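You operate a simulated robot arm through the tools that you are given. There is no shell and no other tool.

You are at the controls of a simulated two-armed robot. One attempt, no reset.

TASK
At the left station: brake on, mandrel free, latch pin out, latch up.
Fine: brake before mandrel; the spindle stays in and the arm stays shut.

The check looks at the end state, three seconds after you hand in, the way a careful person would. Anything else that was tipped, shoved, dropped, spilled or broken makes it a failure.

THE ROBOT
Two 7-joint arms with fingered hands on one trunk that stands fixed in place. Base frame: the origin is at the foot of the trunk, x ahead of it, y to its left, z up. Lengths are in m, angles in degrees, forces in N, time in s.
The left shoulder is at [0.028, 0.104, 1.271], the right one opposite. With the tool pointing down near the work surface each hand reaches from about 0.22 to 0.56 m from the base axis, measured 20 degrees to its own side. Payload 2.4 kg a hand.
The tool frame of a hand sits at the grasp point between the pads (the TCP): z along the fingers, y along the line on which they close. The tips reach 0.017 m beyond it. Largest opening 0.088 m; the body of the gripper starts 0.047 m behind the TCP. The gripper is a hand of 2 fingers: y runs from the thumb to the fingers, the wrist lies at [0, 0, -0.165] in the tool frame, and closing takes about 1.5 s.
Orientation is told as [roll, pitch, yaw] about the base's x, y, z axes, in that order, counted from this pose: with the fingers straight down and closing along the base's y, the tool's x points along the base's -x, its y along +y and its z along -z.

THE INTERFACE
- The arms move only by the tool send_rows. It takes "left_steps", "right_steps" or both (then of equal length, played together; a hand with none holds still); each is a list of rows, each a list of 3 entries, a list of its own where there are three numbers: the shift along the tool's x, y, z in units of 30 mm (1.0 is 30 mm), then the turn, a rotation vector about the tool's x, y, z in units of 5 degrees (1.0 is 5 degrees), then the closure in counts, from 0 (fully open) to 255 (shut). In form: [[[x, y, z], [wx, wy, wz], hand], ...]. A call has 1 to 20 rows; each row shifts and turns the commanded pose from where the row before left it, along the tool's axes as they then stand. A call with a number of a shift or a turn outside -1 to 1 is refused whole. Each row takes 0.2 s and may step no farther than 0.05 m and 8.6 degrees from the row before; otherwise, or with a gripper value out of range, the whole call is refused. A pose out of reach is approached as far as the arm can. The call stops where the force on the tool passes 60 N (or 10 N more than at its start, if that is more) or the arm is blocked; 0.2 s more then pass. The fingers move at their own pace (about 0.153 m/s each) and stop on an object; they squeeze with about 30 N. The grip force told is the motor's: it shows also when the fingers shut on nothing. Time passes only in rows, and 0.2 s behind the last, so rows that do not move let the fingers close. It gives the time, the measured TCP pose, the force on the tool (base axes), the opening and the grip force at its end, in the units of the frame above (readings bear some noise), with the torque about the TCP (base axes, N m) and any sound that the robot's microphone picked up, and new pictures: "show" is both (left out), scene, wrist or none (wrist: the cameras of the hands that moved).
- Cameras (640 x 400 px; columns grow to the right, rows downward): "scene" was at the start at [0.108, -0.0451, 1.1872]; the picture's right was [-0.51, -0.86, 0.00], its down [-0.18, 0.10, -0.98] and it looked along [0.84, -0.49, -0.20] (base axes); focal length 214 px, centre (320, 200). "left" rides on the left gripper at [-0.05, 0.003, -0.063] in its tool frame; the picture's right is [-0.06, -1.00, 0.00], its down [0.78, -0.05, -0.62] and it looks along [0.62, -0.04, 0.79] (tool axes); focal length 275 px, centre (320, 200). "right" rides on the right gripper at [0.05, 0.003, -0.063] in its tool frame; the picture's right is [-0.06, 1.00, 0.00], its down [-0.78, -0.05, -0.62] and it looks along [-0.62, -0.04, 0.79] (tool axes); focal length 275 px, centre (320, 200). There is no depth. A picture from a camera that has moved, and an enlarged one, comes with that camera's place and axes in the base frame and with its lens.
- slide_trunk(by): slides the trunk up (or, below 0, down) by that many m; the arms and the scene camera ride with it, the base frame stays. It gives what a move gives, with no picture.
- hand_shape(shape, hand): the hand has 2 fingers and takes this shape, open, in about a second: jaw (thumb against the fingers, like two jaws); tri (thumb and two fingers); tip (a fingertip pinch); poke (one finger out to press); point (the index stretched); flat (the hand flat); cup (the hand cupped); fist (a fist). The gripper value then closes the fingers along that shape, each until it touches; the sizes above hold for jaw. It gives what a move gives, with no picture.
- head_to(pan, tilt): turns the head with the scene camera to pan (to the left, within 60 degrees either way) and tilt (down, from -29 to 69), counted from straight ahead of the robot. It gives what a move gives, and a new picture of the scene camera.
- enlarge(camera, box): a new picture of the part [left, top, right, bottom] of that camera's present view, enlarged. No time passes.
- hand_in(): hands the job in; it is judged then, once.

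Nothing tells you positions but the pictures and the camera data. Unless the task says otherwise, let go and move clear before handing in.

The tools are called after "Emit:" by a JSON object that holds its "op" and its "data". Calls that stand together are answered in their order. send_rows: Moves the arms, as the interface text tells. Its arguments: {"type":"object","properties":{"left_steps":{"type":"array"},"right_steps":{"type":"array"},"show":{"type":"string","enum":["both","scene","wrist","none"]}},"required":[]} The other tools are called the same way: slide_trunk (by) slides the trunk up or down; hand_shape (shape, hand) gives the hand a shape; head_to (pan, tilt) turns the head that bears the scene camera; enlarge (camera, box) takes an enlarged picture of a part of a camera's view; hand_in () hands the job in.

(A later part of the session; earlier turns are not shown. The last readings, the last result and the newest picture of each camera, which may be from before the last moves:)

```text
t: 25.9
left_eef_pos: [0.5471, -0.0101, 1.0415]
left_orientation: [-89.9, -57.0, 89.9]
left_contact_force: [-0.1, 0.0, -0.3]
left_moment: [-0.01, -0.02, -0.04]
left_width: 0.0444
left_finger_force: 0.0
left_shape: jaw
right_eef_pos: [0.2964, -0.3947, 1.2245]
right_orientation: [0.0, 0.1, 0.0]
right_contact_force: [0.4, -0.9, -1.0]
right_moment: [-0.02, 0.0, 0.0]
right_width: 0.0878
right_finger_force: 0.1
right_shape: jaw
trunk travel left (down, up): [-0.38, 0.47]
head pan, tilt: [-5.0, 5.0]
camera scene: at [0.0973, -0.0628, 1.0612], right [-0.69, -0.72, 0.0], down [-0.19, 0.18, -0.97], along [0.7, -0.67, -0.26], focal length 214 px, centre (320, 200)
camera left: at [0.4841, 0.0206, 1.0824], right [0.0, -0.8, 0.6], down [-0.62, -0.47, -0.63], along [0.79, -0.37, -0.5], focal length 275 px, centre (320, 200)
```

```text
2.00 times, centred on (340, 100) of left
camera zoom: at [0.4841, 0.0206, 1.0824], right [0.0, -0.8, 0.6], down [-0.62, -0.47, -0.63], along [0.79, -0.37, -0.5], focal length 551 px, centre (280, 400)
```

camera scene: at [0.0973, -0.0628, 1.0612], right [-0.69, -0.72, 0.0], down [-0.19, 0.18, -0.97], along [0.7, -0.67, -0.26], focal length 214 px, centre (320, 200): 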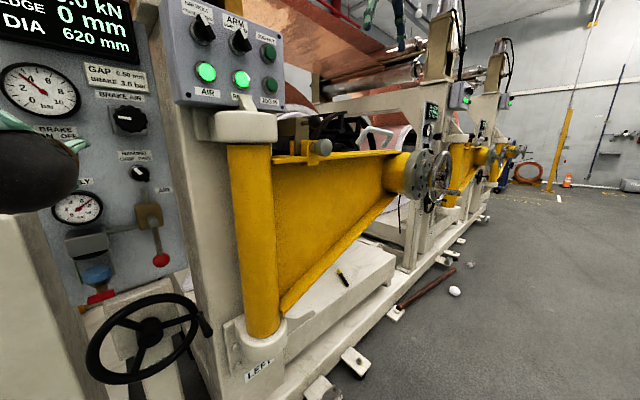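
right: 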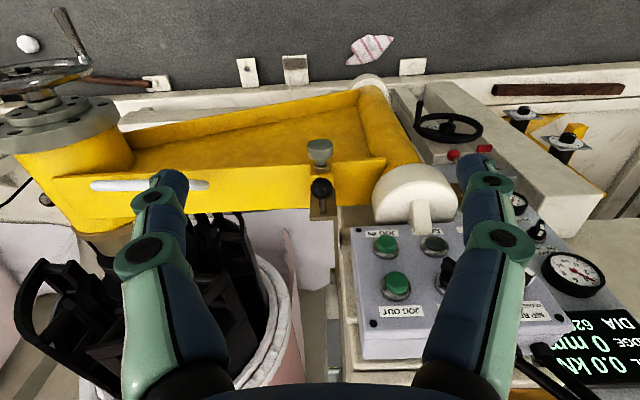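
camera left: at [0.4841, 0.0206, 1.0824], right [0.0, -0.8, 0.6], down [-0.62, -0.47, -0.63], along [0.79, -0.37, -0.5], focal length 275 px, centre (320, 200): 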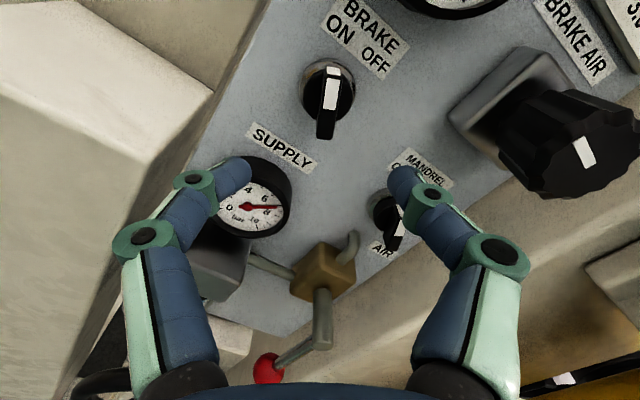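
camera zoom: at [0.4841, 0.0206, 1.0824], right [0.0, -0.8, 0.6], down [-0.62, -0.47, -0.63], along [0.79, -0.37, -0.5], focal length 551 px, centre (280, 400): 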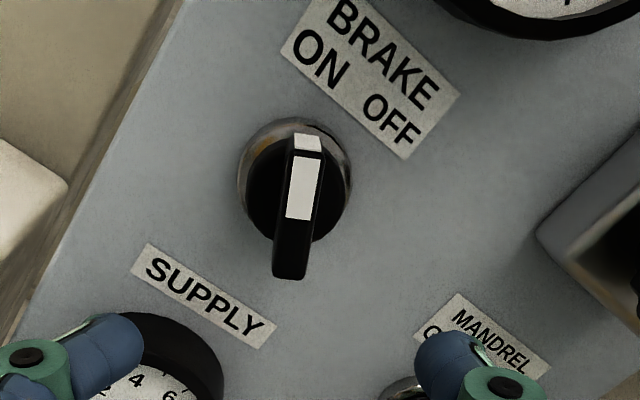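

The brake now points to ON and the READY lamp lit green. Next the mandrel knob; it sits near the frame post on its right (post face y≈-0.16), so I'll approach in part with a narrower opening and measure clearance.

Emit:
{"op": "send_rows", "data": {"left_steps": [[[0, 0, -0.3], [0, 0, 0.6], 150], [[0.488, -0.34, 0], [0, 0, 0], 183], [[0.488, -0.34, 0], [0, 0, 0], 183], [[0.488, -0.34, 0], [0, 0, 0], 183], [[0.488, -0.34, 0], [0, 0, 0], 183]], "show": "both"}}

Emit:
{"op": "enlarge", "data": {"camera": "left", "box": [240, 20, 480, 200]}}

Emit:
{"op": "enlarge", "data": {"camera": "scene", "box": [0, 0, 320, 240]}}

```text
t: 27.1
left_eef_pos: [0.5378, -0.0749, 1.0114]
left_orientation: [-90.1, -60.0, 90.0]
left_contact_force: [-0.3, -0.4, 0.1]
left_moment: [0.0, 0.0, 0.0]
left_width: 0.0249
left_finger_force: 0.0
left_shape: jaw
right_eef_pos: [0.2979, -0.394, 1.2254]
right_orientation: [0.0, 0.0, 0.1]
right_contact_force: [0.3, 0.9, -0.4]
right_moment: [0.01, -0.01, 0.01]
right_width: 0.0879
right_finger_force: 0.0
right_shape: jaw
trunk travel left (down, up): [-0.38, 0.47]
head pan, tilt: [-5.0, 5.0]
camera scene: at [0.0978, -0.0626, 1.061], right [-0.69, -0.72, 0.0], down [-0.19, 0.18, -0.97], along [0.7, -0.67, -0.26], focal length 214 px, centre (320, 200)
camera left: at [0.4755, -0.0474, 1.0535], right [0.0, -0.83, 0.55], down [-0.62, -0.43, -0.65], along [0.79, -0.34, -0.52], focal length 275 px, centre (320, 200)
```

scene: 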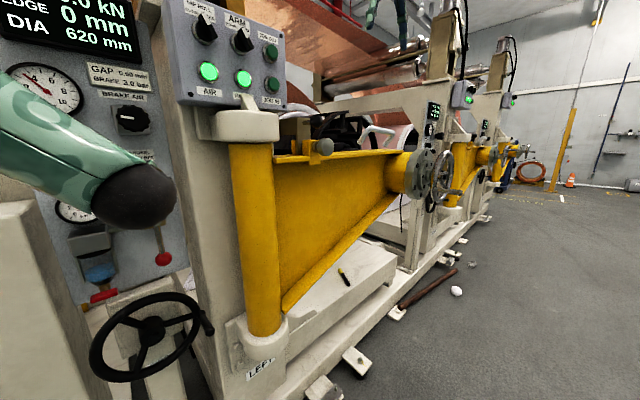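
left: 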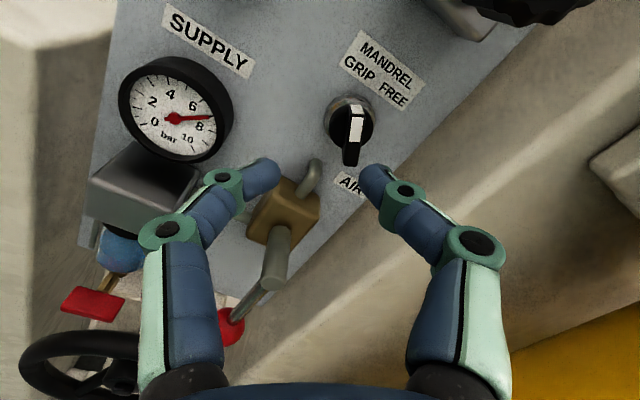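

```text
2.22 times, centred on (360, 110) of left
camera zoom: at [0.4755, -0.0474, 1.0535], right [0.0, -0.83, 0.55], down [-0.62, -0.43, -0.65], along [0.79, -0.34, -0.52], focal length 612 px, centre (231, 400)
```

zoom: 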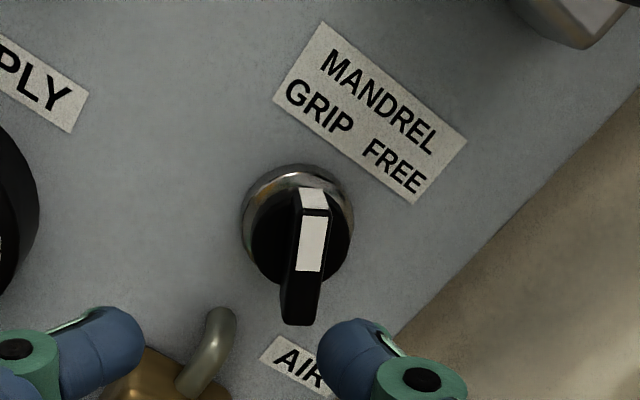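

```text
1.67 times, centred on (160, 120) of scene
camera zoom: at [0.0978, -0.0626, 1.061], right [-0.69, -0.72, 0.0], down [-0.19, 0.18, -0.97], along [0.7, -0.67, -0.26], focal length 358 px, centre (587, 333)
```

zoom: 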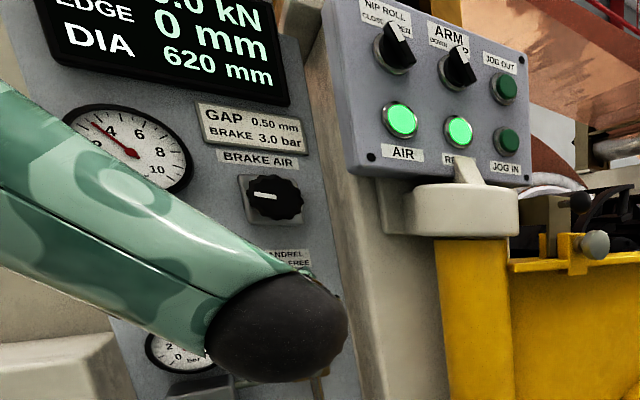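

The mandrel bar is upright in the rolled view; I place its axis at about (y -0.102, z 1.004), about 6 cm clear of the post face. I'll shift to line up and advance part of the way.

Emit:
{"op": "send_rows", "data": {"left_steps": [[[0.333, -0.325, 0], [0, 0, 0], 183], [[0.334, -0.325, 0.3], [0, 0, 0], 183], [[0, 0, 0.5], [0, 0, 0], 183], [[0, 0, 0.5], [0, 0, 0], 183], [[0, 0, 0], [0, 0, 0], 183]], "show": "both"}}

Emit:
{"op": "enlarge", "data": {"camera": "left", "box": [220, 60, 420, 220]}}

```text
t: 28.2
left_eef_pos: [0.5775, -0.1032, 1.0033]
left_orientation: [-90.0, -60.0, 90.0]
left_contact_force: [0.5, -0.2, 0.1]
left_moment: [-0.04, -0.05, 0.0]
left_width: 0.0252
left_finger_force: 0.1
left_shape: jaw
right_eef_pos: [0.2974, -0.3953, 1.2246]
right_orientation: [0.0, 0.0, 0.0]
right_contact_force: [0.2, 0.4, 1.2]
right_moment: [-0.01, 0.0, -0.01]
right_width: 0.088
right_finger_force: 0.0
right_shape: jaw
trunk travel left (down, up): [-0.38, 0.47]
head pan, tilt: [-5.0, 5.0]
camera scene: at [0.0982, -0.0621, 1.0608], right [-0.69, -0.73, 0.0], down [-0.19, 0.18, -0.97], along [0.7, -0.66, -0.26], focal length 214 px, centre (320, 200)
camera left: at [0.5146, -0.0743, 1.0456], right [0.0, -0.83, 0.55], down [-0.62, -0.43, -0.65], along [0.79, -0.34, -0.52], focal length 275 px, centre (320, 200)
```

scene: 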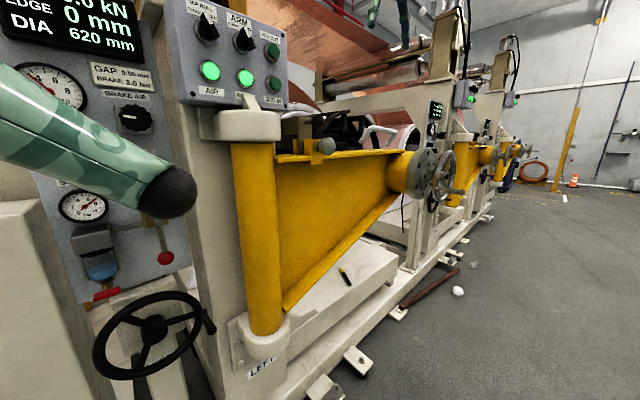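
left: 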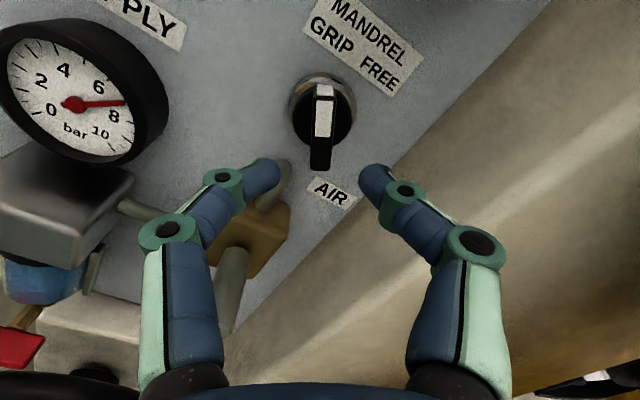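

```text
2.50 times, centred on (320, 140) of left
camera zoom: at [0.5146, -0.0743, 1.0456], right [0.0, -0.83, 0.55], down [-0.62, -0.43, -0.65], along [0.79, -0.34, -0.52], focal length 688 px, centre (320, 350)
```

zoom: 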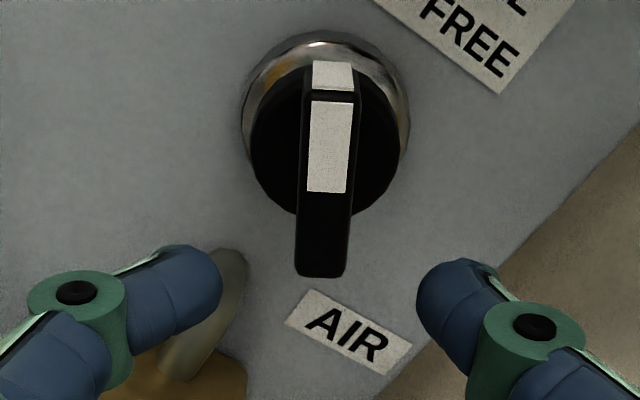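

Well aligned, matching the brake's working offset. I'll advance the last 30 mm and close on the bar.

Emit:
{"op": "send_rows", "data": {"left_steps": [[[0, 0, 0.4], [0, 0, 0], 183], [[0, 0, 0.4], [0, 0, 0], 183], [[0, 0, 0.2], [0, 0, 0], 183], [[0, 0, 0], [0, 0, 0], 183], [[0, 0, 0], [0, 0, 0], 255], [[0, 0, 0], [0, 0, 0], 255], [[0, 0, 0], [0, 0, 0], 255]], "show": "both"}}

```text
t: 29.9
left_eef_pos: [0.6087, -0.1022, 1.0046]
left_orientation: [-90.0, -60.0, 89.9]
left_contact_force: [3.3, -1.3, 1.0]
left_moment: [0.03, -0.02, -0.02]
left_width: 0.003
left_finger_force: 29.9
left_shape: jaw
right_eef_pos: [0.2971, -0.3955, 1.2256]
right_orientation: [0.1, 0.1, -0.1]
right_contact_force: [0.5, -0.5, -0.9]
right_moment: [0.02, 0.01, -0.01]
right_width: 0.0878
right_finger_force: 0.0
right_shape: jaw
trunk travel left (down, up): [-0.38, 0.47]
head pan, tilt: [-5.0, 5.0]
camera scene: at [0.099, -0.0616, 1.0605], right [-0.68, -0.73, 0.0], down [-0.19, 0.18, -0.96], along [0.71, -0.66, -0.26], focal length 214 px, centre (320, 200)
camera left: at [0.5453, -0.0738, 1.0468], right [0.0, -0.83, 0.55], down [-0.62, -0.43, -0.65], along [0.79, -0.34, -0.52], focal length 275 px, centre (320, 200)
```

scene: 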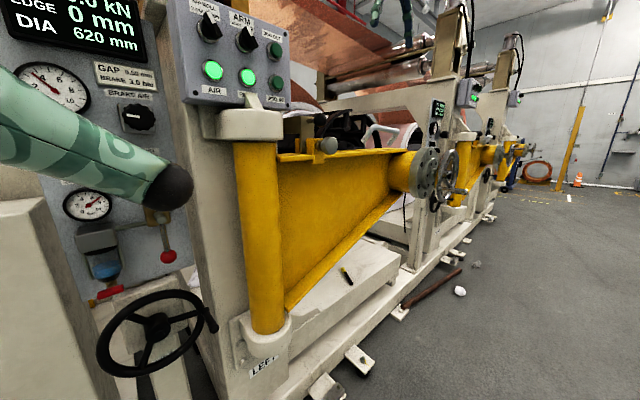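
left: 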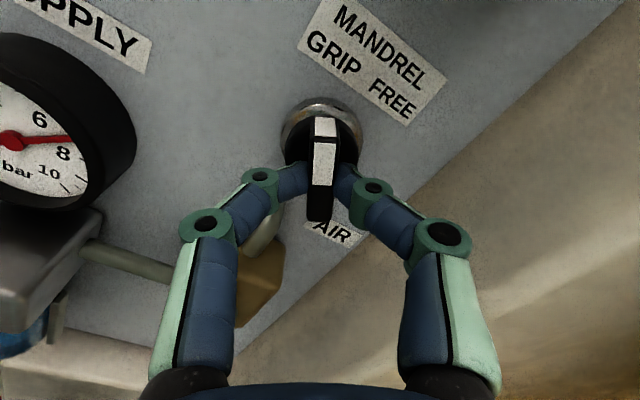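

The mandrel bar is gripped. Turning it clockwise 60° from GRIP to FREE.

Emit:
{"op": "send_rows", "data": {"left_steps": [[[0, 0, 0], [0, 0, 1], 255], [[0, 0, 0], [0, 0, 1], 255], [[0, 0, 0], [0, 0, 1], 255], [[0, 0, 0], [0, 0, 1], 255], [[0, 0, 0], [0, 0, 1], 255], [[0, 0, 0], [0, 0, 1], 255]], "show": "wrist"}}

Emit:
{"op": "send_rows", "data": {"left_steps": [[[0, 0, 0], [0, 0, 1], 255], [[0, 0, 0], [0, 0, 1], 255], [[0, 0, 0], [0, 0, 1], 255], [[0, 0, 0], [0, 0, 1], 255], [[0, 0, 0], [0, 0, 1], 255], [[0, 0, 0], [0, 0, 1], 255], [[0, 0, 0], [0, 0, 0.6], 255], [[0, 0, 0], [0, 0, 0], 255]], "show": "both"}}

```text
t: 31.2
left_eef_pos: [0.6075, -0.1018, 1.0039]
left_orientation: [126.5, -89.7, -126.5]
left_contact_force: [4.1, -0.5, 5.4]
left_moment: [-0.04, -0.05, 0.01]
left_width: 0.0035
left_finger_force: 29.8
left_shape: jaw
right_eef_pos: [0.2968, -0.394, 1.2262]
right_orientation: [0.1, 0.0, 0.0]
right_contact_force: [-0.5, 0.0, -0.2]
right_moment: [0.04, 0.01, -0.01]
right_width: 0.088
right_finger_force: 0.1
right_shape: jaw
trunk travel left (down, up): [-0.38, 0.47]
head pan, tilt: [-5.0, 5.0]
camera left: at [0.5452, -0.0983, 1.0545], right [0.0, -1.0, 0.06], down [-0.62, -0.05, -0.79], along [0.79, -0.04, -0.62], focal length 275 px, centre (320, 200)
```

left: 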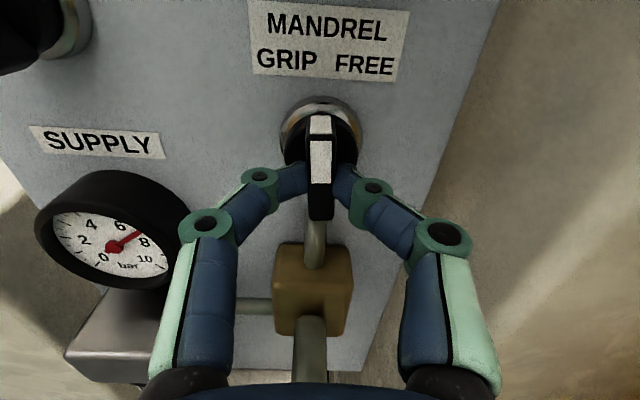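

```text
t: 33.0
left_eef_pos: [0.6076, -0.1018, 1.0039]
left_orientation: [90.1, -56.9, -90.0]
left_contact_force: [6.0, -1.5, 10.3]
left_moment: [-0.01, -0.11, 0.01]
left_width: 0.0036
left_finger_force: 30.3
left_shape: jaw
right_eef_pos: [0.296, -0.3944, 1.226]
right_orientation: [0.0, 0.0, 0.0]
right_contact_force: [0.6, 0.5, 0.2]
right_moment: [-0.02, 0.01, 0.0]
right_width: 0.0881
right_finger_force: 0.0
right_shape: jaw
trunk travel left (down, up): [-0.38, 0.47]
head pan, tilt: [-5.0, 5.0]
camera scene: at [0.0998, -0.0603, 1.0601], right [-0.67, -0.75, 0.0], down [-0.2, 0.18, -0.96], along [0.72, -0.64, -0.27], focal length 214 px, centre (320, 200)
camera left: at [0.5451, -0.1256, 1.0478], right [0.0, -0.87, -0.49], down [-0.62, 0.39, -0.68], along [0.79, 0.31, -0.54], focal length 275 px, centre (320, 200)
```

scene: 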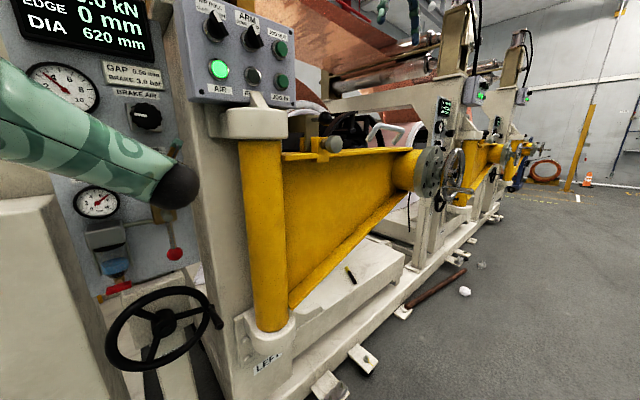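
left: 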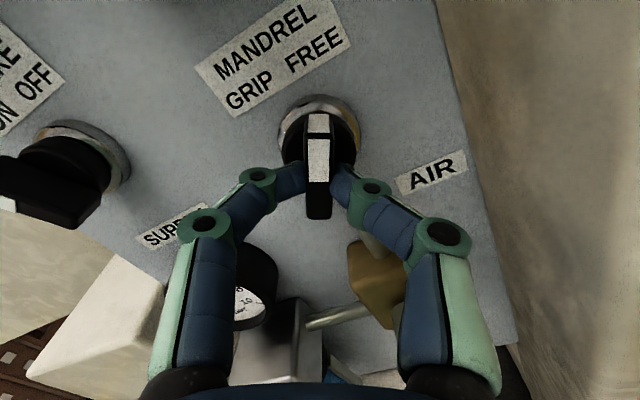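

The READY lamp went out as the mandrel was freed, which fits. I'll let go, back off straight, and check the mark.

Emit:
{"op": "send_rows", "data": {"left_steps": [[[0, 0, 0], [0, 0, 0], 183], [[0, 0, 0], [0, 0, 0], 183], [[0, 0, -0.5], [0, 0, 0], 183], [[0, 0, -0.5], [0, 0, 0], 183], [[0, 0, -0.5], [0, 0, 0], 183], [[0, 0, -0.5], [0, 0, 0], 183], [[0, 0, -0.5], [0, 0, 0], 183]], "show": "both"}}

Emit:
{"op": "enlarge", "data": {"camera": "left", "box": [60, 0, 440, 240]}}

```text
t: 34.6
left_eef_pos: [0.5305, -0.1024, 1.003]
left_orientation: [90.0, -57.0, -90.0]
left_contact_force: [0.1, 0.1, -0.9]
left_moment: [0.0, 0.01, -0.02]
left_width: 0.0246
left_finger_force: 0.0
left_shape: jaw
right_eef_pos: [0.2975, -0.3942, 1.2258]
right_orientation: [0.1, 0.0, 0.1]
right_contact_force: [0.3, 0.5, 0.0]
right_moment: [-0.01, 0.01, -0.04]
right_width: 0.088
right_finger_force: 0.0
right_shape: jaw
trunk travel left (down, up): [-0.38, 0.47]
head pan, tilt: [-5.0, 5.0]
camera scene: at [0.1004, -0.0595, 1.0598], right [-0.66, -0.75, 0.0], down [-0.2, 0.18, -0.96], along [0.72, -0.63, -0.27], focal length 214 px, centre (320, 200)
camera left: at [0.4681, -0.1257, 1.0478], right [0.0, -0.87, -0.49], down [-0.62, 0.39, -0.68], along [0.79, 0.3, -0.54], focal length 275 px, centre (320, 200)
```

scene: 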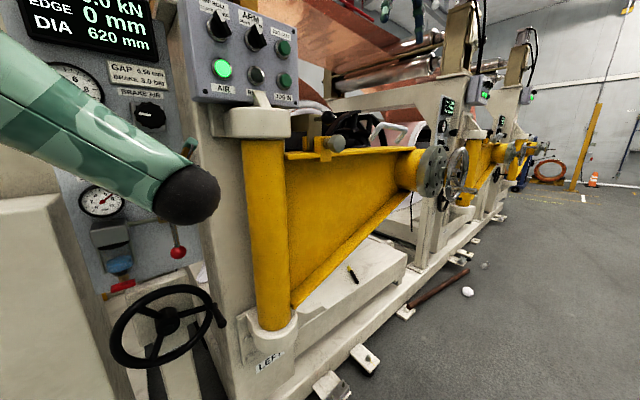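
left: 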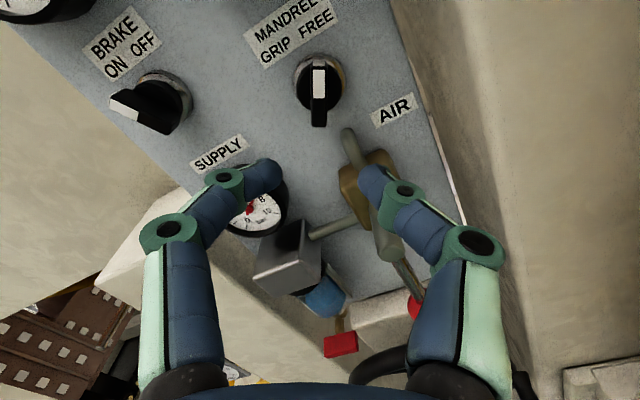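

```text
1.67 times, centred on (250, 120) of left
camera zoom: at [0.4681, -0.1257, 1.0478], right [0.0, -0.87, -0.49], down [-0.62, 0.39, -0.68], along [0.79, 0.3, -0.54], focal length 459 px, centre (437, 333)
```

zoom: 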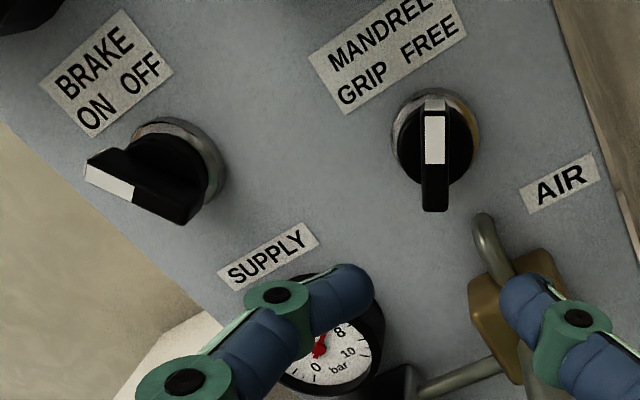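

Brake shows ON, mandrel shows FREE. Now I retire the left hand back and to the left, and tilt the right hand forward to look at the latch pin and latch.

Emit:
{"op": "send_rows", "data": {"left_steps": [[[0, 0, -1], [0, 0, 0], 183], [[0, 0, -1], [0, 0, 0], 183], [[0, 0, -0.7], [0, 0, 0], 183], [[0.177, 0.68, 0], [0, 0, -1], 183], [[0.177, 0.68, 0], [0, 0, -1], 183], [[0.177, 0.68, 0], [0, 0, -1], 183], [[0.177, 0.68, 0], [0, 0, -1], 183], [[0, 0, 0], [0, 0, -1], 183], [[0, 0, 0], [0, 0, -1], 183]], "right_steps": [[[-0.159, -0.0185, 0.354], [0, -1, 0], 0], [[-0.128, -0.0185, 0.367], [0, -1, 0], 0], [[-0.095, -0.0185, 0.376], [0, -1, 0], 0], [[-0.062, -0.0185, 0.383], [0, -1, 0], 0], [[-0.028, -0.0185, 0.387], [0, -1, 0], 0], [[0.006, -0.0185, 0.388], [0, -1, 0], 0], [[0.039, -0.0185, 0.386], [0, -1, 0], 0], [[0.073, -0.0185, 0.381], [0, -1, 0], 0], [[0.106, -0.0185, 0.373], [0, -1, 0], 0]], "show": "both"}}

Emit:
{"op": "enlarge", "data": {"camera": "right", "box": [160, 60, 480, 280]}}

```text
t: 36.6
left_eef_pos: [0.4521, -0.0195, 1.0198]
left_orientation: [89.9, -87.1, -89.9]
left_contact_force: [0.9, 0.0, -0.3]
left_moment: [0.01, 0.02, -0.02]
left_width: 0.0246
left_finger_force: 0.0
left_shape: jaw
right_eef_pos: [0.3392, -0.3995, 1.1288]
right_orientation: [0.1, -45.1, 0.0]
right_contact_force: [-0.7, -0.8, -0.6]
right_moment: [-0.03, -0.02, 0.01]
right_width: 0.0881
right_finger_force: 0.1
right_shape: jaw
trunk travel left (down, up): [-0.38, 0.47]
head pan, tilt: [-5.0, 5.0]
camera scene: at [0.1216, -0.0061, 1.0773], right [-0.09, -1.0, 0.0], down [-0.09, 0.01, -1.0], along [0.99, -0.09, -0.09], focal length 214 px, centre (320, 200)
camera right: at [0.2598, -0.3963, 1.1393], right [0.04, 1.0, 0.04], down [0.11, -0.05, 0.99], along [0.99, -0.04, -0.12], focal length 275 px, centre (320, 200)
camera left: at [0.3893, -0.0187, 1.0709], right [0.0, -1.0, 0.01], down [-0.62, -0.01, -0.79], along [0.79, -0.01, -0.62], focal length 275 px, centre (320, 200)
```

scene: 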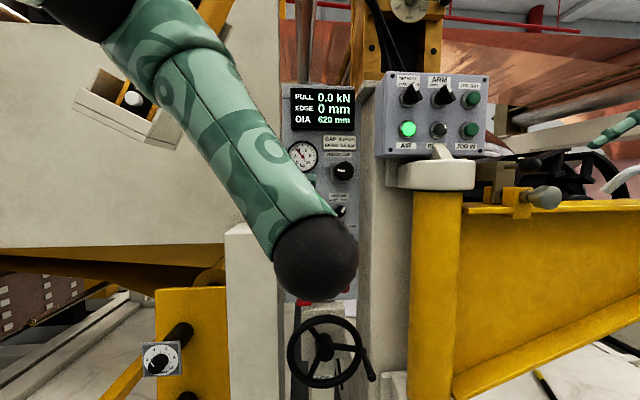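
right: 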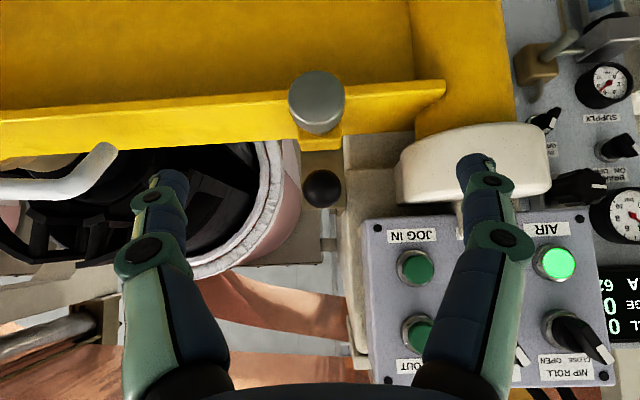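
left: 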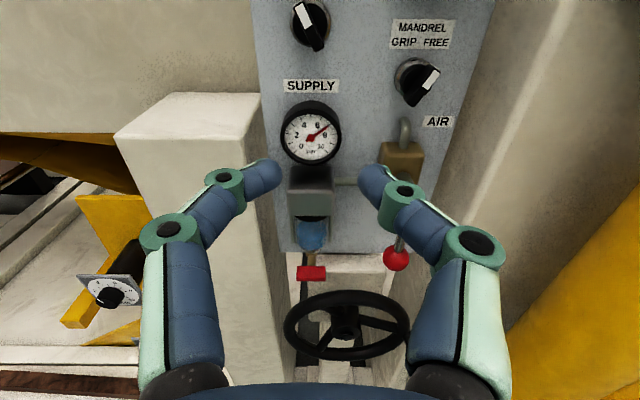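

```text
1.82 times, centred on (320, 170) of right
camera zoom: at [0.2598, -0.3963, 1.1393], right [0.04, 1.0, 0.04], down [0.11, -0.05, 0.99], along [0.99, -0.04, -0.12], focal length 500 px, centre (320, 254)
```

zoom: 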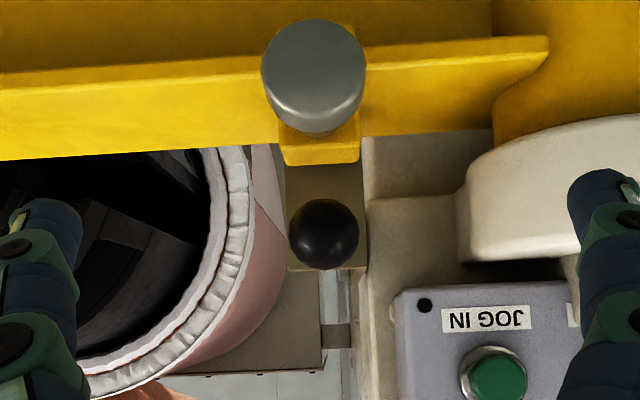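

The right camera gives: pin knob centre (0.432, -0.403, 1.055), 35 mm across; ball (0.467, -0.403, 1.105), 30 mm across. I'll move the right hand to just behind the pin knob with fingers open 60 mm.

Emit:
{"op": "send_rows", "data": {"right_steps": [[[0.113, -0.023, 0.592], [0, 0, 0], 81], [[0.113, -0.023, 0.592], [0, 0, 0], 81], [[0.113, -0.023, 0.592], [0, 0, 0], 81], [[0.113, -0.023, 0.592], [0, 0, 0], 81], [[0.113, -0.023, 0.592], [0, 0, 0], 81]], "show": "both"}}

Emit:
{"op": "enlarge", "data": {"camera": "right", "box": [180, 80, 460, 280]}}

```text
t: 37.9
left_eef_pos: [0.4515, -0.0196, 1.0203]
left_orientation: [89.7, -86.9, -89.7]
left_contact_force: [-0.6, 0.8, -0.4]
left_moment: [0.0, 0.02, 0.02]
left_width: 0.0246
left_finger_force: 0.1
left_shape: jaw
right_eef_pos: [0.3904, -0.4047, 1.0544]
right_orientation: [0.0, -45.1, 0.0]
right_contact_force: [0.4, -0.8, 0.2]
right_moment: [-0.03, -0.04, 0.0]
right_width: 0.0603
right_finger_force: 0.1
right_shape: jaw
trunk travel left (down, up): [-0.38, 0.47]
head pan, tilt: [-5.0, 5.0]
camera scene: at [0.1218, -0.006, 1.0773], right [-0.09, -1.0, 0.0], down [-0.09, 0.01, -1.0], along [0.99, -0.09, -0.09], focal length 214 px, centre (320, 200)
camera right: at [0.3106, -0.4011, 1.0635], right [0.04, 1.0, 0.04], down [0.12, -0.05, 0.99], along [0.99, -0.04, -0.12], focal length 275 px, centre (320, 200)
```

scene: 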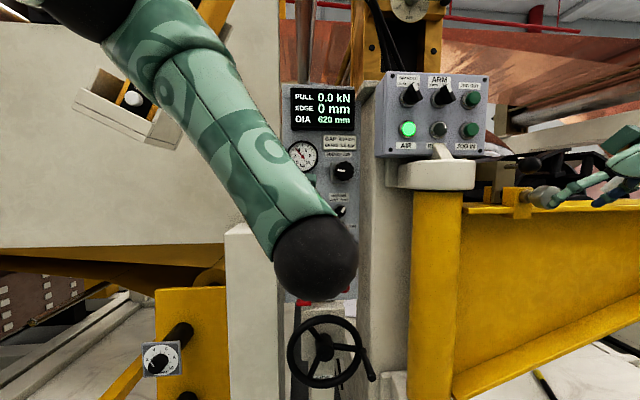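
right: 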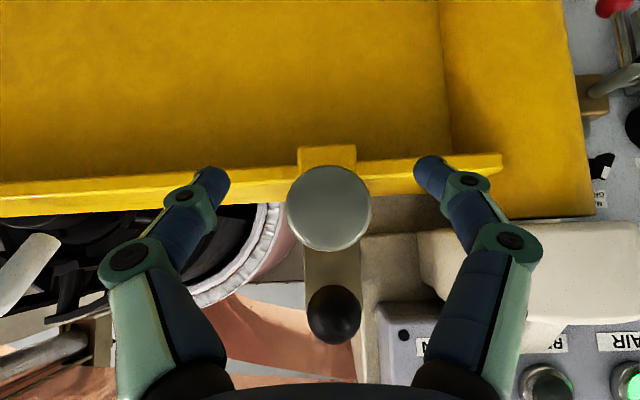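

```text
2.00 times, centred on (320, 180) of right
camera zoom: at [0.3106, -0.4011, 1.0635], right [0.04, 1.0, 0.04], down [0.12, -0.05, 0.99], along [0.99, -0.04, -0.12], focal length 551 px, centre (320, 240)
```

zoom: 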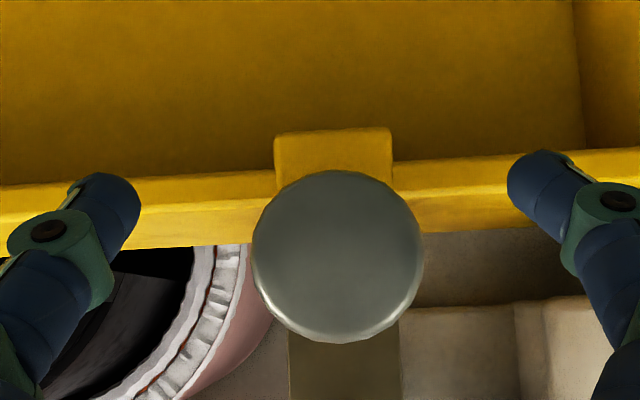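

Knob lies 2 mm to +y of the hand's axis. I'll correct, advance 43 mm so the fingers flank the knob, then close.

Emit:
{"op": "send_rows", "data": {"right_steps": [[[-0.253, 0.02, 0.253], [0, 0, 0], 81], [[-0.253, 0.02, 0.253], [0, 0, 0], 81], [[-0.253, 0.02, 0.253], [0, 0, 0], 81], [[-0.253, 0.02, 0.253], [0, 0, 0], 81], [[0, 0, 0], [0, 0, 0], 81]], "show": "wrist"}}

Emit:
{"op": "enlarge", "data": {"camera": "scene", "box": [470, 120, 640, 240]}}

```text
t: 39.0
left_eef_pos: [0.4526, -0.0202, 1.0195]
left_orientation: [89.8, -86.9, -89.8]
left_contact_force: [-0.6, 0.0, 0.1]
left_moment: [0.0, -0.02, 0.03]
left_width: 0.0247
left_finger_force: 0.0
left_shape: jaw
right_eef_pos: [0.4356, -0.4006, 1.0542]
right_orientation: [0.0, -45.0, 0.0]
right_contact_force: [0.2, 0.0, -0.5]
right_moment: [0.02, 0.02, -0.02]
right_width: 0.0603
right_finger_force: 0.0
right_shape: jaw
trunk travel left (down, up): [-0.38, 0.47]
head pan, tilt: [-5.0, 5.0]
camera right: at [0.3556, -0.397, 1.0648], right [0.04, 1.0, 0.04], down [0.12, -0.05, 0.99], along [0.99, -0.04, -0.12], focal length 275 px, centre (320, 200)
```

right: 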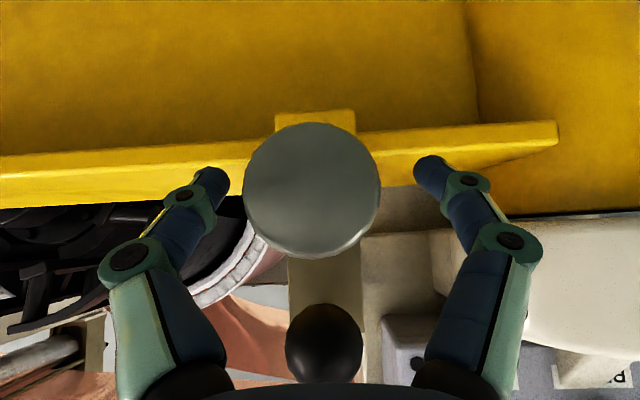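

```text
3.33 times, centred on (555, 180) of scene
camera zoom: at [0.1217, -0.006, 1.0773], right [-0.09, -1.0, 0.0], down [-0.09, 0.01, -1.0], along [0.99, -0.09, -0.09], focal length 715 px, centre (-463, 267)
```

zoom: 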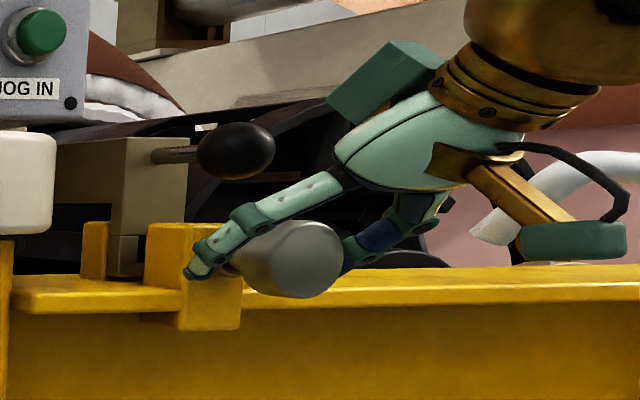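

The fingers flank the knob evenly. Closing on it.

Emit:
{"op": "send_rows", "data": {"right_steps": [[[0, -0.04, 0], [0, 0, 0], 120], [[0, 0, 0], [0, 0, 0], 180], [[0, 0, 0], [0, 0, 0], 255], [[0, 0, 0], [0, 0, 0], 255], [[0, 0, 0], [0, 0, 0], 255]], "show": "wrist"}}

Emit:
{"op": "enlarge", "data": {"camera": "scene", "box": [470, 120, 640, 240]}}

```text
t: 40.2
left_eef_pos: [0.4522, -0.0209, 1.0195]
left_orientation: [88.8, -87.0, -88.8]
left_contact_force: [0.2, 0.3, -0.6]
left_moment: [-0.02, -0.04, 0.03]
left_width: 0.0244
left_finger_force: 0.1
left_shape: jaw
right_eef_pos: [0.4357, -0.4049, 1.0535]
right_orientation: [0.1, -45.0, 0.0]
right_contact_force: [3.1, -4.4, -6.4]
right_moment: [0.06, 0.08, 0.36]
right_width: 0.0195
right_finger_force: 30.0
right_shape: jaw
trunk travel left (down, up): [-0.38, 0.47]
head pan, tilt: [-5.0, 5.0]
camera right: at [0.3558, -0.3992, 1.0641], right [0.04, 1.0, 0.04], down [0.12, -0.05, 0.99], along [0.99, -0.04, -0.12], focal length 275 px, centre (320, 200)
```

right: 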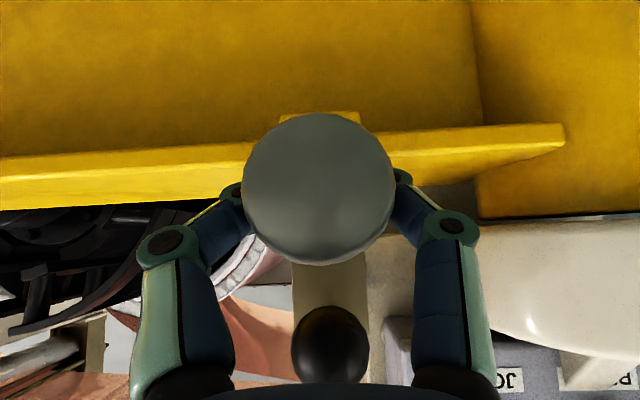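

```text
3.33 times, centred on (555, 180) of scene
camera zoom: at [0.1226, -0.0071, 1.0771], right [-0.09, -1.0, 0.0], down [-0.09, 0.01, -1.0], along [0.99, -0.09, -0.09], focal length 715 px, centre (-463, 267)
```

zoom: 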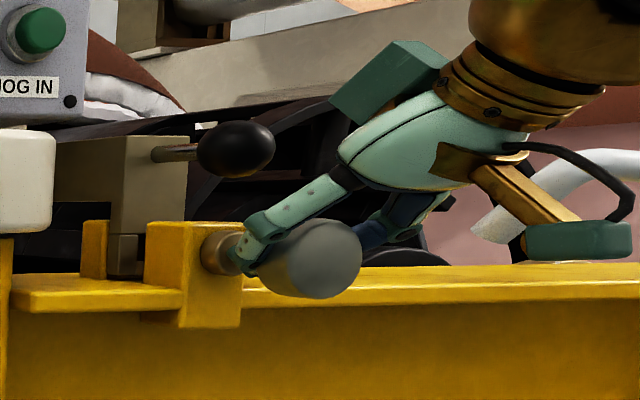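

The fingertips closed behind the knob's rim, which is a positive hold, and the pin already shifted slightly toward me. Now pulling straight back 30 mm in small steps.

Emit:
{"op": "send_rows", "data": {"right_steps": [[[0.1414, 0, -0.1414], [0, 0, 0], 255], [[0.1414, 0, -0.1414], [0, 0, 0], 255], [[0.1414, 0, -0.1414], [0, 0, 0], 255], [[0.1414, 0, -0.1414], [0, 0, 0], 255], [[0.1414, 0, -0.1414], [0, 0, 0], 255]], "show": "wrist"}}

Emit:
{"op": "enlarge", "data": {"camera": "scene", "box": [470, 120, 640, 240]}}

```text
t: 41.5
left_eef_pos: [0.4587, -0.0213, 1.0153]
left_orientation: [80.9, -86.9, -81.0]
left_contact_force: [-0.4, 1.0, 0.1]
left_moment: [0.02, 0.01, 0.01]
left_width: 0.0247
left_finger_force: 0.2
left_shape: jaw
right_eef_pos: [0.4166, -0.4037, 1.0561]
right_orientation: [-0.2, -46.0, 0.0]
right_contact_force: [58.2, 0.7, -20.2]
right_moment: [-0.04, -0.08, 0.12]
right_width: 0.015
right_finger_force: 30.2
right_shape: jaw
trunk travel left (down, up): [-0.38, 0.47]
head pan, tilt: [-5.0, 5.0]
stopped in row 5 (right hand): the force on the tool passed its limit at 64 N (the readings are from after the stop); the commanded pose is now the measured one
camera right: at [0.3368, -0.3998, 1.0653], right [0.05, 1.0, 0.04], down [0.1, -0.05, 0.99], along [0.99, -0.04, -0.1], focal length 275 px, centre (320, 200)
```

right: 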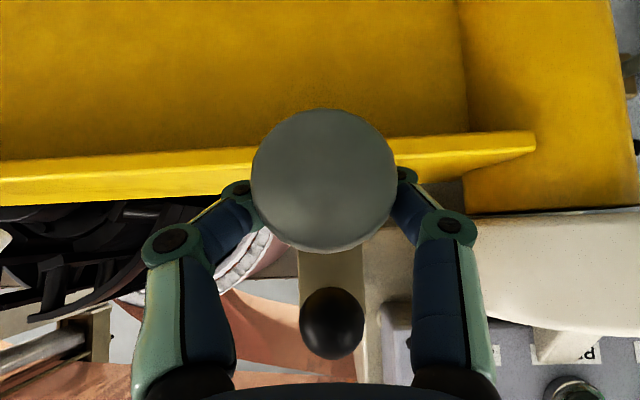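

```text
3.33 times, centred on (555, 180) of scene
camera zoom: at [0.1308, -0.0068, 1.0759], right [-0.08, -1.0, 0.0], down [-0.1, 0.01, -1.0], along [0.99, -0.08, -0.1], focal length 715 px, centre (-463, 267)
```

zoom: 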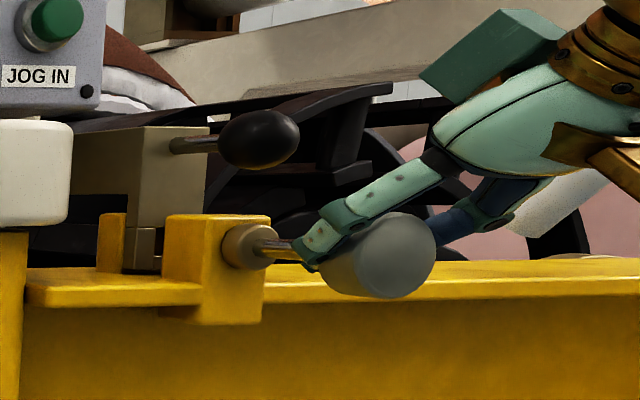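

The pin slid out about 22 mm and then met a hard stop (64 N). I'll hold still and read the force to tell a spring from an end stop.

Emit:
{"op": "send_rows", "data": {"right_steps": [[[0, 0, 0], [0, 0, 0], 255], [[0, 0, 0], [0, 0, 0], 255]], "show": "wrist"}}

Emit:
{"op": "enlarge", "data": {"camera": "scene", "box": [500, 130, 600, 220]}}

```text
t: 42.1
left_eef_pos: [0.4593, -0.0215, 1.0157]
left_orientation: [79.8, -86.8, -79.9]
left_contact_force: [0.1, 0.1, 0.2]
left_moment: [0.0, 0.01, -0.02]
left_width: 0.0247
left_finger_force: 0.1
left_shape: jaw
right_eef_pos: [0.4162, -0.4029, 1.0558]
right_orientation: [-0.4, -45.8, 0.1]
right_contact_force: [64.4, 0.5, -14.3]
right_moment: [-0.01, -0.1, 0.06]
right_width: 0.0149
right_finger_force: 29.8
right_shape: jaw
trunk travel left (down, up): [-0.38, 0.47]
head pan, tilt: [-5.0, 5.0]
camera right: at [0.3366, -0.3998, 1.0655], right [0.05, 1.0, 0.04], down [0.1, -0.04, 0.99], along [0.99, -0.04, -0.11], focal length 275 px, centre (320, 200)
```

right: 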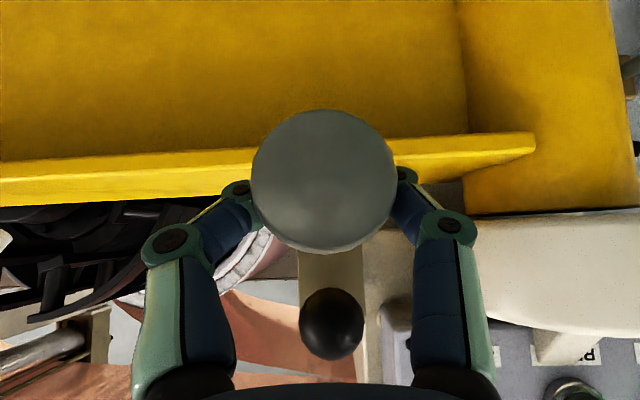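

```text
4.44 times, centred on (550, 175) of scene
camera zoom: at [0.1304, -0.0069, 1.0761], right [-0.09, -1.0, 0.0], down [-0.1, 0.01, -1.0], along [0.99, -0.08, -0.1], focal length 953 px, centre (-702, 311)
```

zoom: 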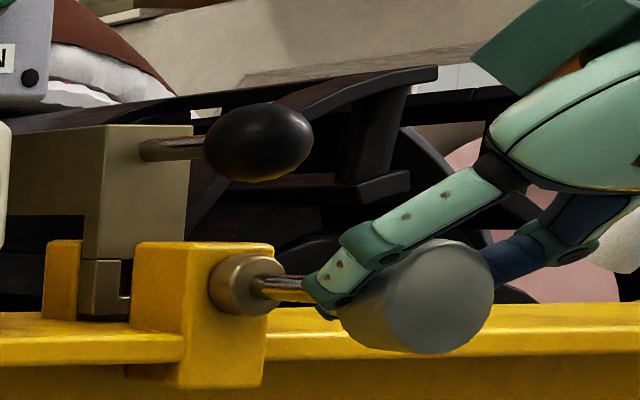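

Holding, the force stays at 64 N. I'll ease forward 6 mm to see how the force falls off.

Emit:
{"op": "send_rows", "data": {"right_steps": [[[-0.0707, 0, 0.0707], [0, 0, 0], 255], [[-0.0707, 0, 0.0707], [0, 0, 0], 255], [[0, 0, 0], [0, 0, 0], 255]], "show": "none"}}

Emit:
{"op": "send_rows", "data": {"right_steps": [[[-0.0707, 0, 0.0707], [0, 0, 0], 255], [[-0.0707, 0, 0.0707], [0, 0, 0], 255], [[0, 0, 0], [0, 0, 0], 255]], "show": "wrist"}}

```text
t: 42.9
left_eef_pos: [0.457, -0.0219, 1.0172]
left_orientation: [84.7, -86.9, -84.7]
left_contact_force: [0.5, 0.8, -0.9]
left_moment: [-0.01, 0.03, -0.02]
left_width: 0.0246
left_finger_force: 0.0
left_shape: jaw
right_eef_pos: [0.4178, -0.403, 1.0553]
right_orientation: [-0.2, -45.5, 0.1]
right_contact_force: [31.5, 0.8, -14.5]
right_moment: [-0.03, -0.01, 0.32]
right_width: 0.0149
right_finger_force: 30.1
right_shape: jaw
trunk travel left (down, up): [-0.38, 0.47]
head pan, tilt: [-5.0, 5.0]
```

```text
t: 43.7
left_eef_pos: [0.4526, -0.0217, 1.0189]
left_orientation: [88.5, -86.9, -88.6]
left_contact_force: [1.1, -0.2, -0.9]
left_moment: [0.01, -0.01, -0.01]
left_width: 0.0245
left_finger_force: 0.0
left_shape: jaw
right_eef_pos: [0.4211, -0.404, 1.0556]
right_orientation: [-0.1, -45.5, -0.1]
right_contact_force: [1.3, 0.5, -21.0]
right_moment: [0.07, 0.13, 0.42]
right_width: 0.0148
right_finger_force: 30.1
right_shape: jaw
trunk travel left (down, up): [-0.38, 0.47]
head pan, tilt: [-5.0, 5.0]
camera right: at [0.3399, -0.3998, 1.0656], right [0.05, 1.0, 0.04], down [0.11, -0.05, 0.99], along [0.99, -0.04, -0.11], focal length 275 px, centre (320, 200)
```

right: 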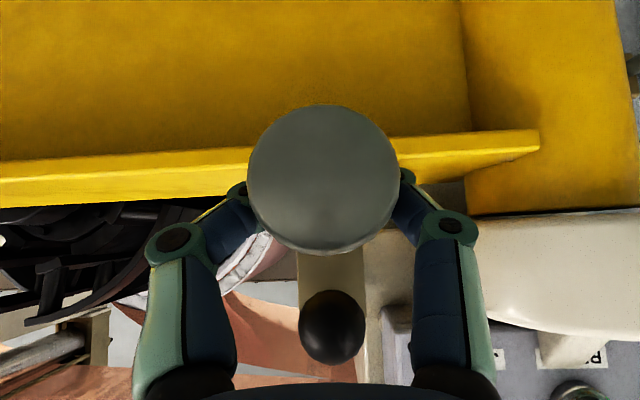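

The force vanished while the knob stayed out, so there is no return spring: the pin is at its outer stop. I'll open the fingers and back away to check it stays out.

Emit:
{"op": "send_rows", "data": {"right_steps": [[[0, 0, 0], [0, 0, 0], 200], [[0, 0, 0], [0, 0, 0], 140], [[0, 0, 0], [0, 0, 0], 81], [[0, 0, 0], [0, 0, 0], 81], [[0.25, 0, -0.25], [0, 0, 0], 81], [[0.35, 0, -0.35], [0, 0, 0], 81], [[0.35, 0, -0.35], [0, 0, 0], 81], [[0.35, 0, -0.35], [0, 0, 0], 81], [[0.2, 0, -0.2], [0, 0, 0], 81]], "show": "both"}}

Emit:
{"op": "enlarge", "data": {"camera": "scene", "box": [480, 130, 600, 230]}}

```text
t: 45.7
left_eef_pos: [0.4516, -0.0211, 1.0201]
left_orientation: [90.2, -87.0, -90.2]
left_contact_force: [-0.4, -0.4, -0.7]
left_moment: [0.02, 0.0, 0.03]
left_width: 0.0248
left_finger_force: 0.1
left_shape: jaw
right_eef_pos: [0.3531, -0.4038, 1.0597]
right_orientation: [-0.3, -45.9, 0.1]
right_contact_force: [1.0, -0.3, -0.1]
right_moment: [-0.03, 0.0, -0.01]
right_width: 0.0597
right_finger_force: 0.1
right_shape: jaw
trunk travel left (down, up): [-0.38, 0.47]
head pan, tilt: [-5.0, 5.0]
camera scene: at [0.1216, -0.006, 1.0773], right [-0.09, -1.0, 0.0], down [-0.09, 0.01, -1.0], along [0.99, -0.09, -0.09], focal length 214 px, centre (320, 200)
camera right: at [0.2745, -0.399, 1.0679], right [0.05, 1.0, 0.04], down [0.1, -0.04, 0.99], along [0.99, -0.04, -0.1], focal length 275 px, centre (320, 200)
```

scene: 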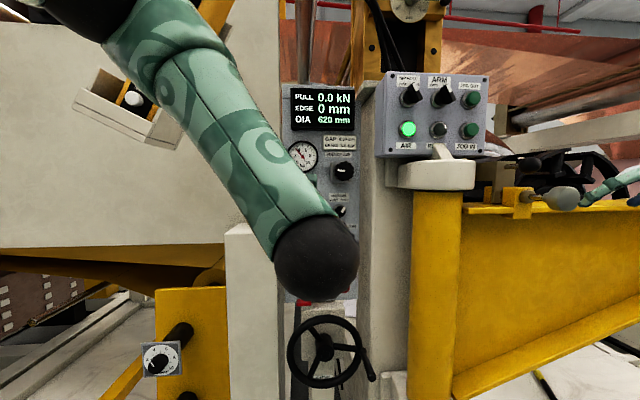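
right: 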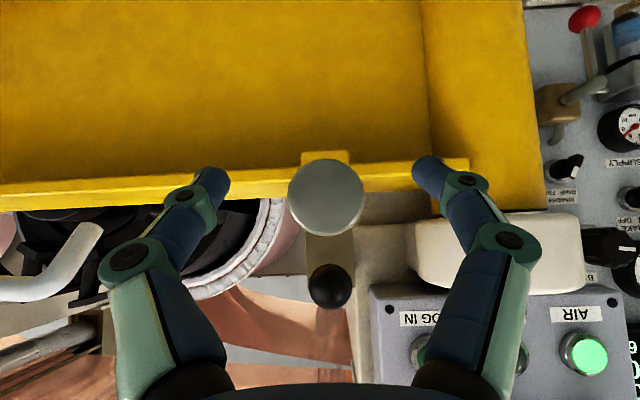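

```text
4.00 times, centred on (540, 180) of scene
camera zoom: at [0.1216, -0.006, 1.0773], right [-0.09, -1.0, 0.0], down [-0.09, 0.01, -1.0], along [0.99, -0.09, -0.09], focal length 858 px, centre (-560, 280)
```

zoom: 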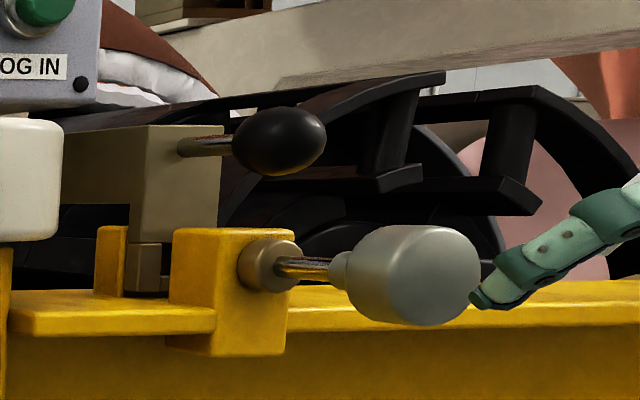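

The pin stays out on its own with its stem clearly showing. Before lifting the latch I want to see its hinge, so I'll raise the right hand straight up and look down along the latch bar.

Emit:
{"op": "send_rows", "data": {"right_steps": [[[-0.669, 0, -0.627], [0, 1, 0], 81], [[-0.612, 0, -0.683], [0, 1, 0], 81], [[-0.551, 0, -0.734], [0, 1, 0], 81], [[-0.485, 0, -0.779], [0, 1, 0], 81], [[-0.415, 0, -0.818], [0, 1, 0], 81], [[-0.342, 0, -0.851], [0, 0, 0], 81], [[-0.342, 0, -0.851], [0, 0, 0], 81], [[-0.342, 0, -0.851], [0, 0, 0], 81]], "show": "both"}}

Emit:
{"op": "enlarge", "data": {"camera": "right", "box": [220, 60, 460, 340]}}

Emit:
{"op": "enlarge", "data": {"camera": "scene", "box": [440, 100, 600, 220]}}

```text
t: 47.5
left_eef_pos: [0.4515, -0.0204, 1.0211]
left_orientation: [90.0, -87.1, -90.1]
left_contact_force: [-0.1, -0.2, -0.2]
left_moment: [-0.01, 0.0, -0.01]
left_width: 0.0243
left_finger_force: 0.1
left_shape: jaw
right_eef_pos: [0.3595, -0.3991, 1.2787]
right_orientation: [-0.2, -21.0, -0.1]
right_contact_force: [0.1, -0.2, 0.2]
right_moment: [-0.02, -0.02, 0.0]
right_width: 0.0599
right_finger_force: 0.1
right_shape: jaw
trunk travel left (down, up): [-0.38, 0.47]
head pan, tilt: [-5.0, 5.0]
camera scene: at [0.1217, -0.006, 1.0773], right [-0.09, -1.0, 0.0], down [-0.09, 0.01, -1.0], along [0.99, -0.09, -0.09], focal length 214 px, centre (320, 200)
camera right: at [0.2912, -0.3952, 1.3219], right [0.06, 1.0, 0.02], down [0.51, -0.05, 0.86], along [0.86, -0.04, -0.51], focal length 275 px, centre (320, 200)
```

scene: 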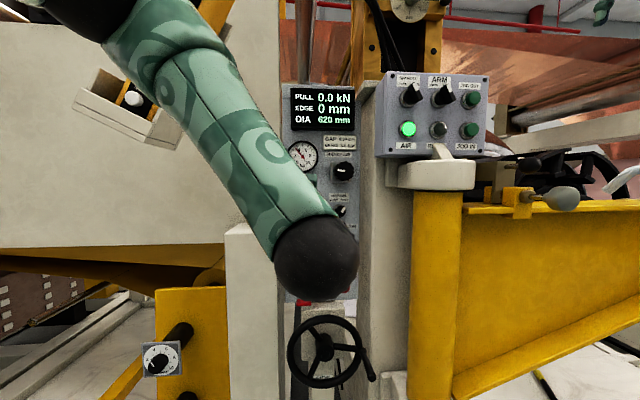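
right: 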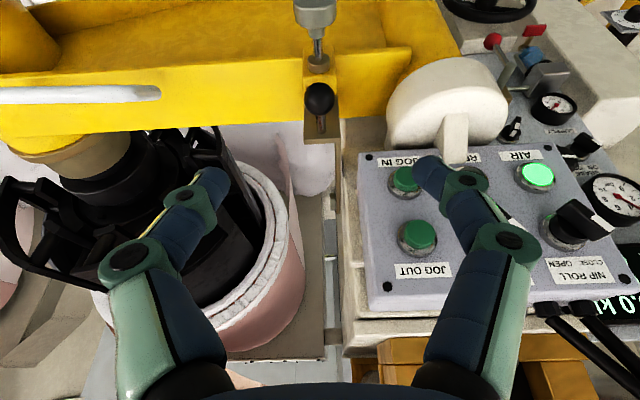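

```text
1.43 times, centred on (340, 200) of right
camera zoom: at [0.2912, -0.3952, 1.3219], right [0.06, 1.0, 0.02], down [0.51, -0.05, 0.86], along [0.86, -0.04, -0.51], focal length 393 px, centre (291, 200)
```

zoom: 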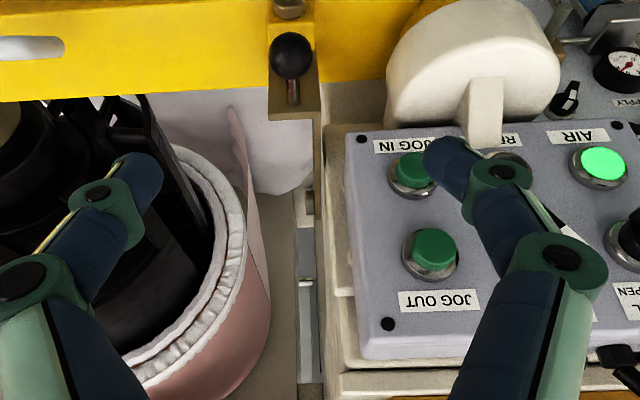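

```text
3.33 times, centred on (520, 160) of scene
camera zoom: at [0.1217, -0.006, 1.0773], right [-0.09, -1.0, 0.0], down [-0.09, 0.01, -1.0], along [0.99, -0.09, -0.09], focal length 715 px, centre (-347, 333)
```

zoom: 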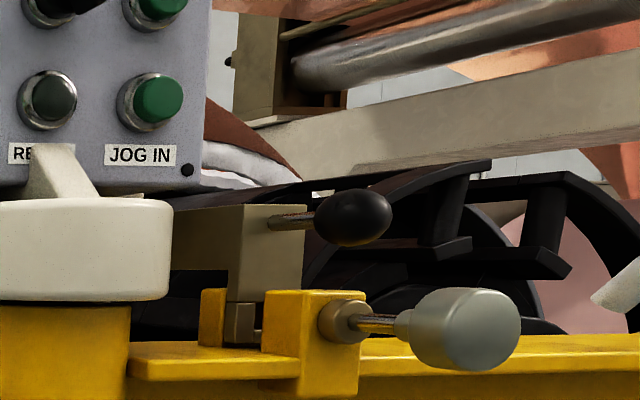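

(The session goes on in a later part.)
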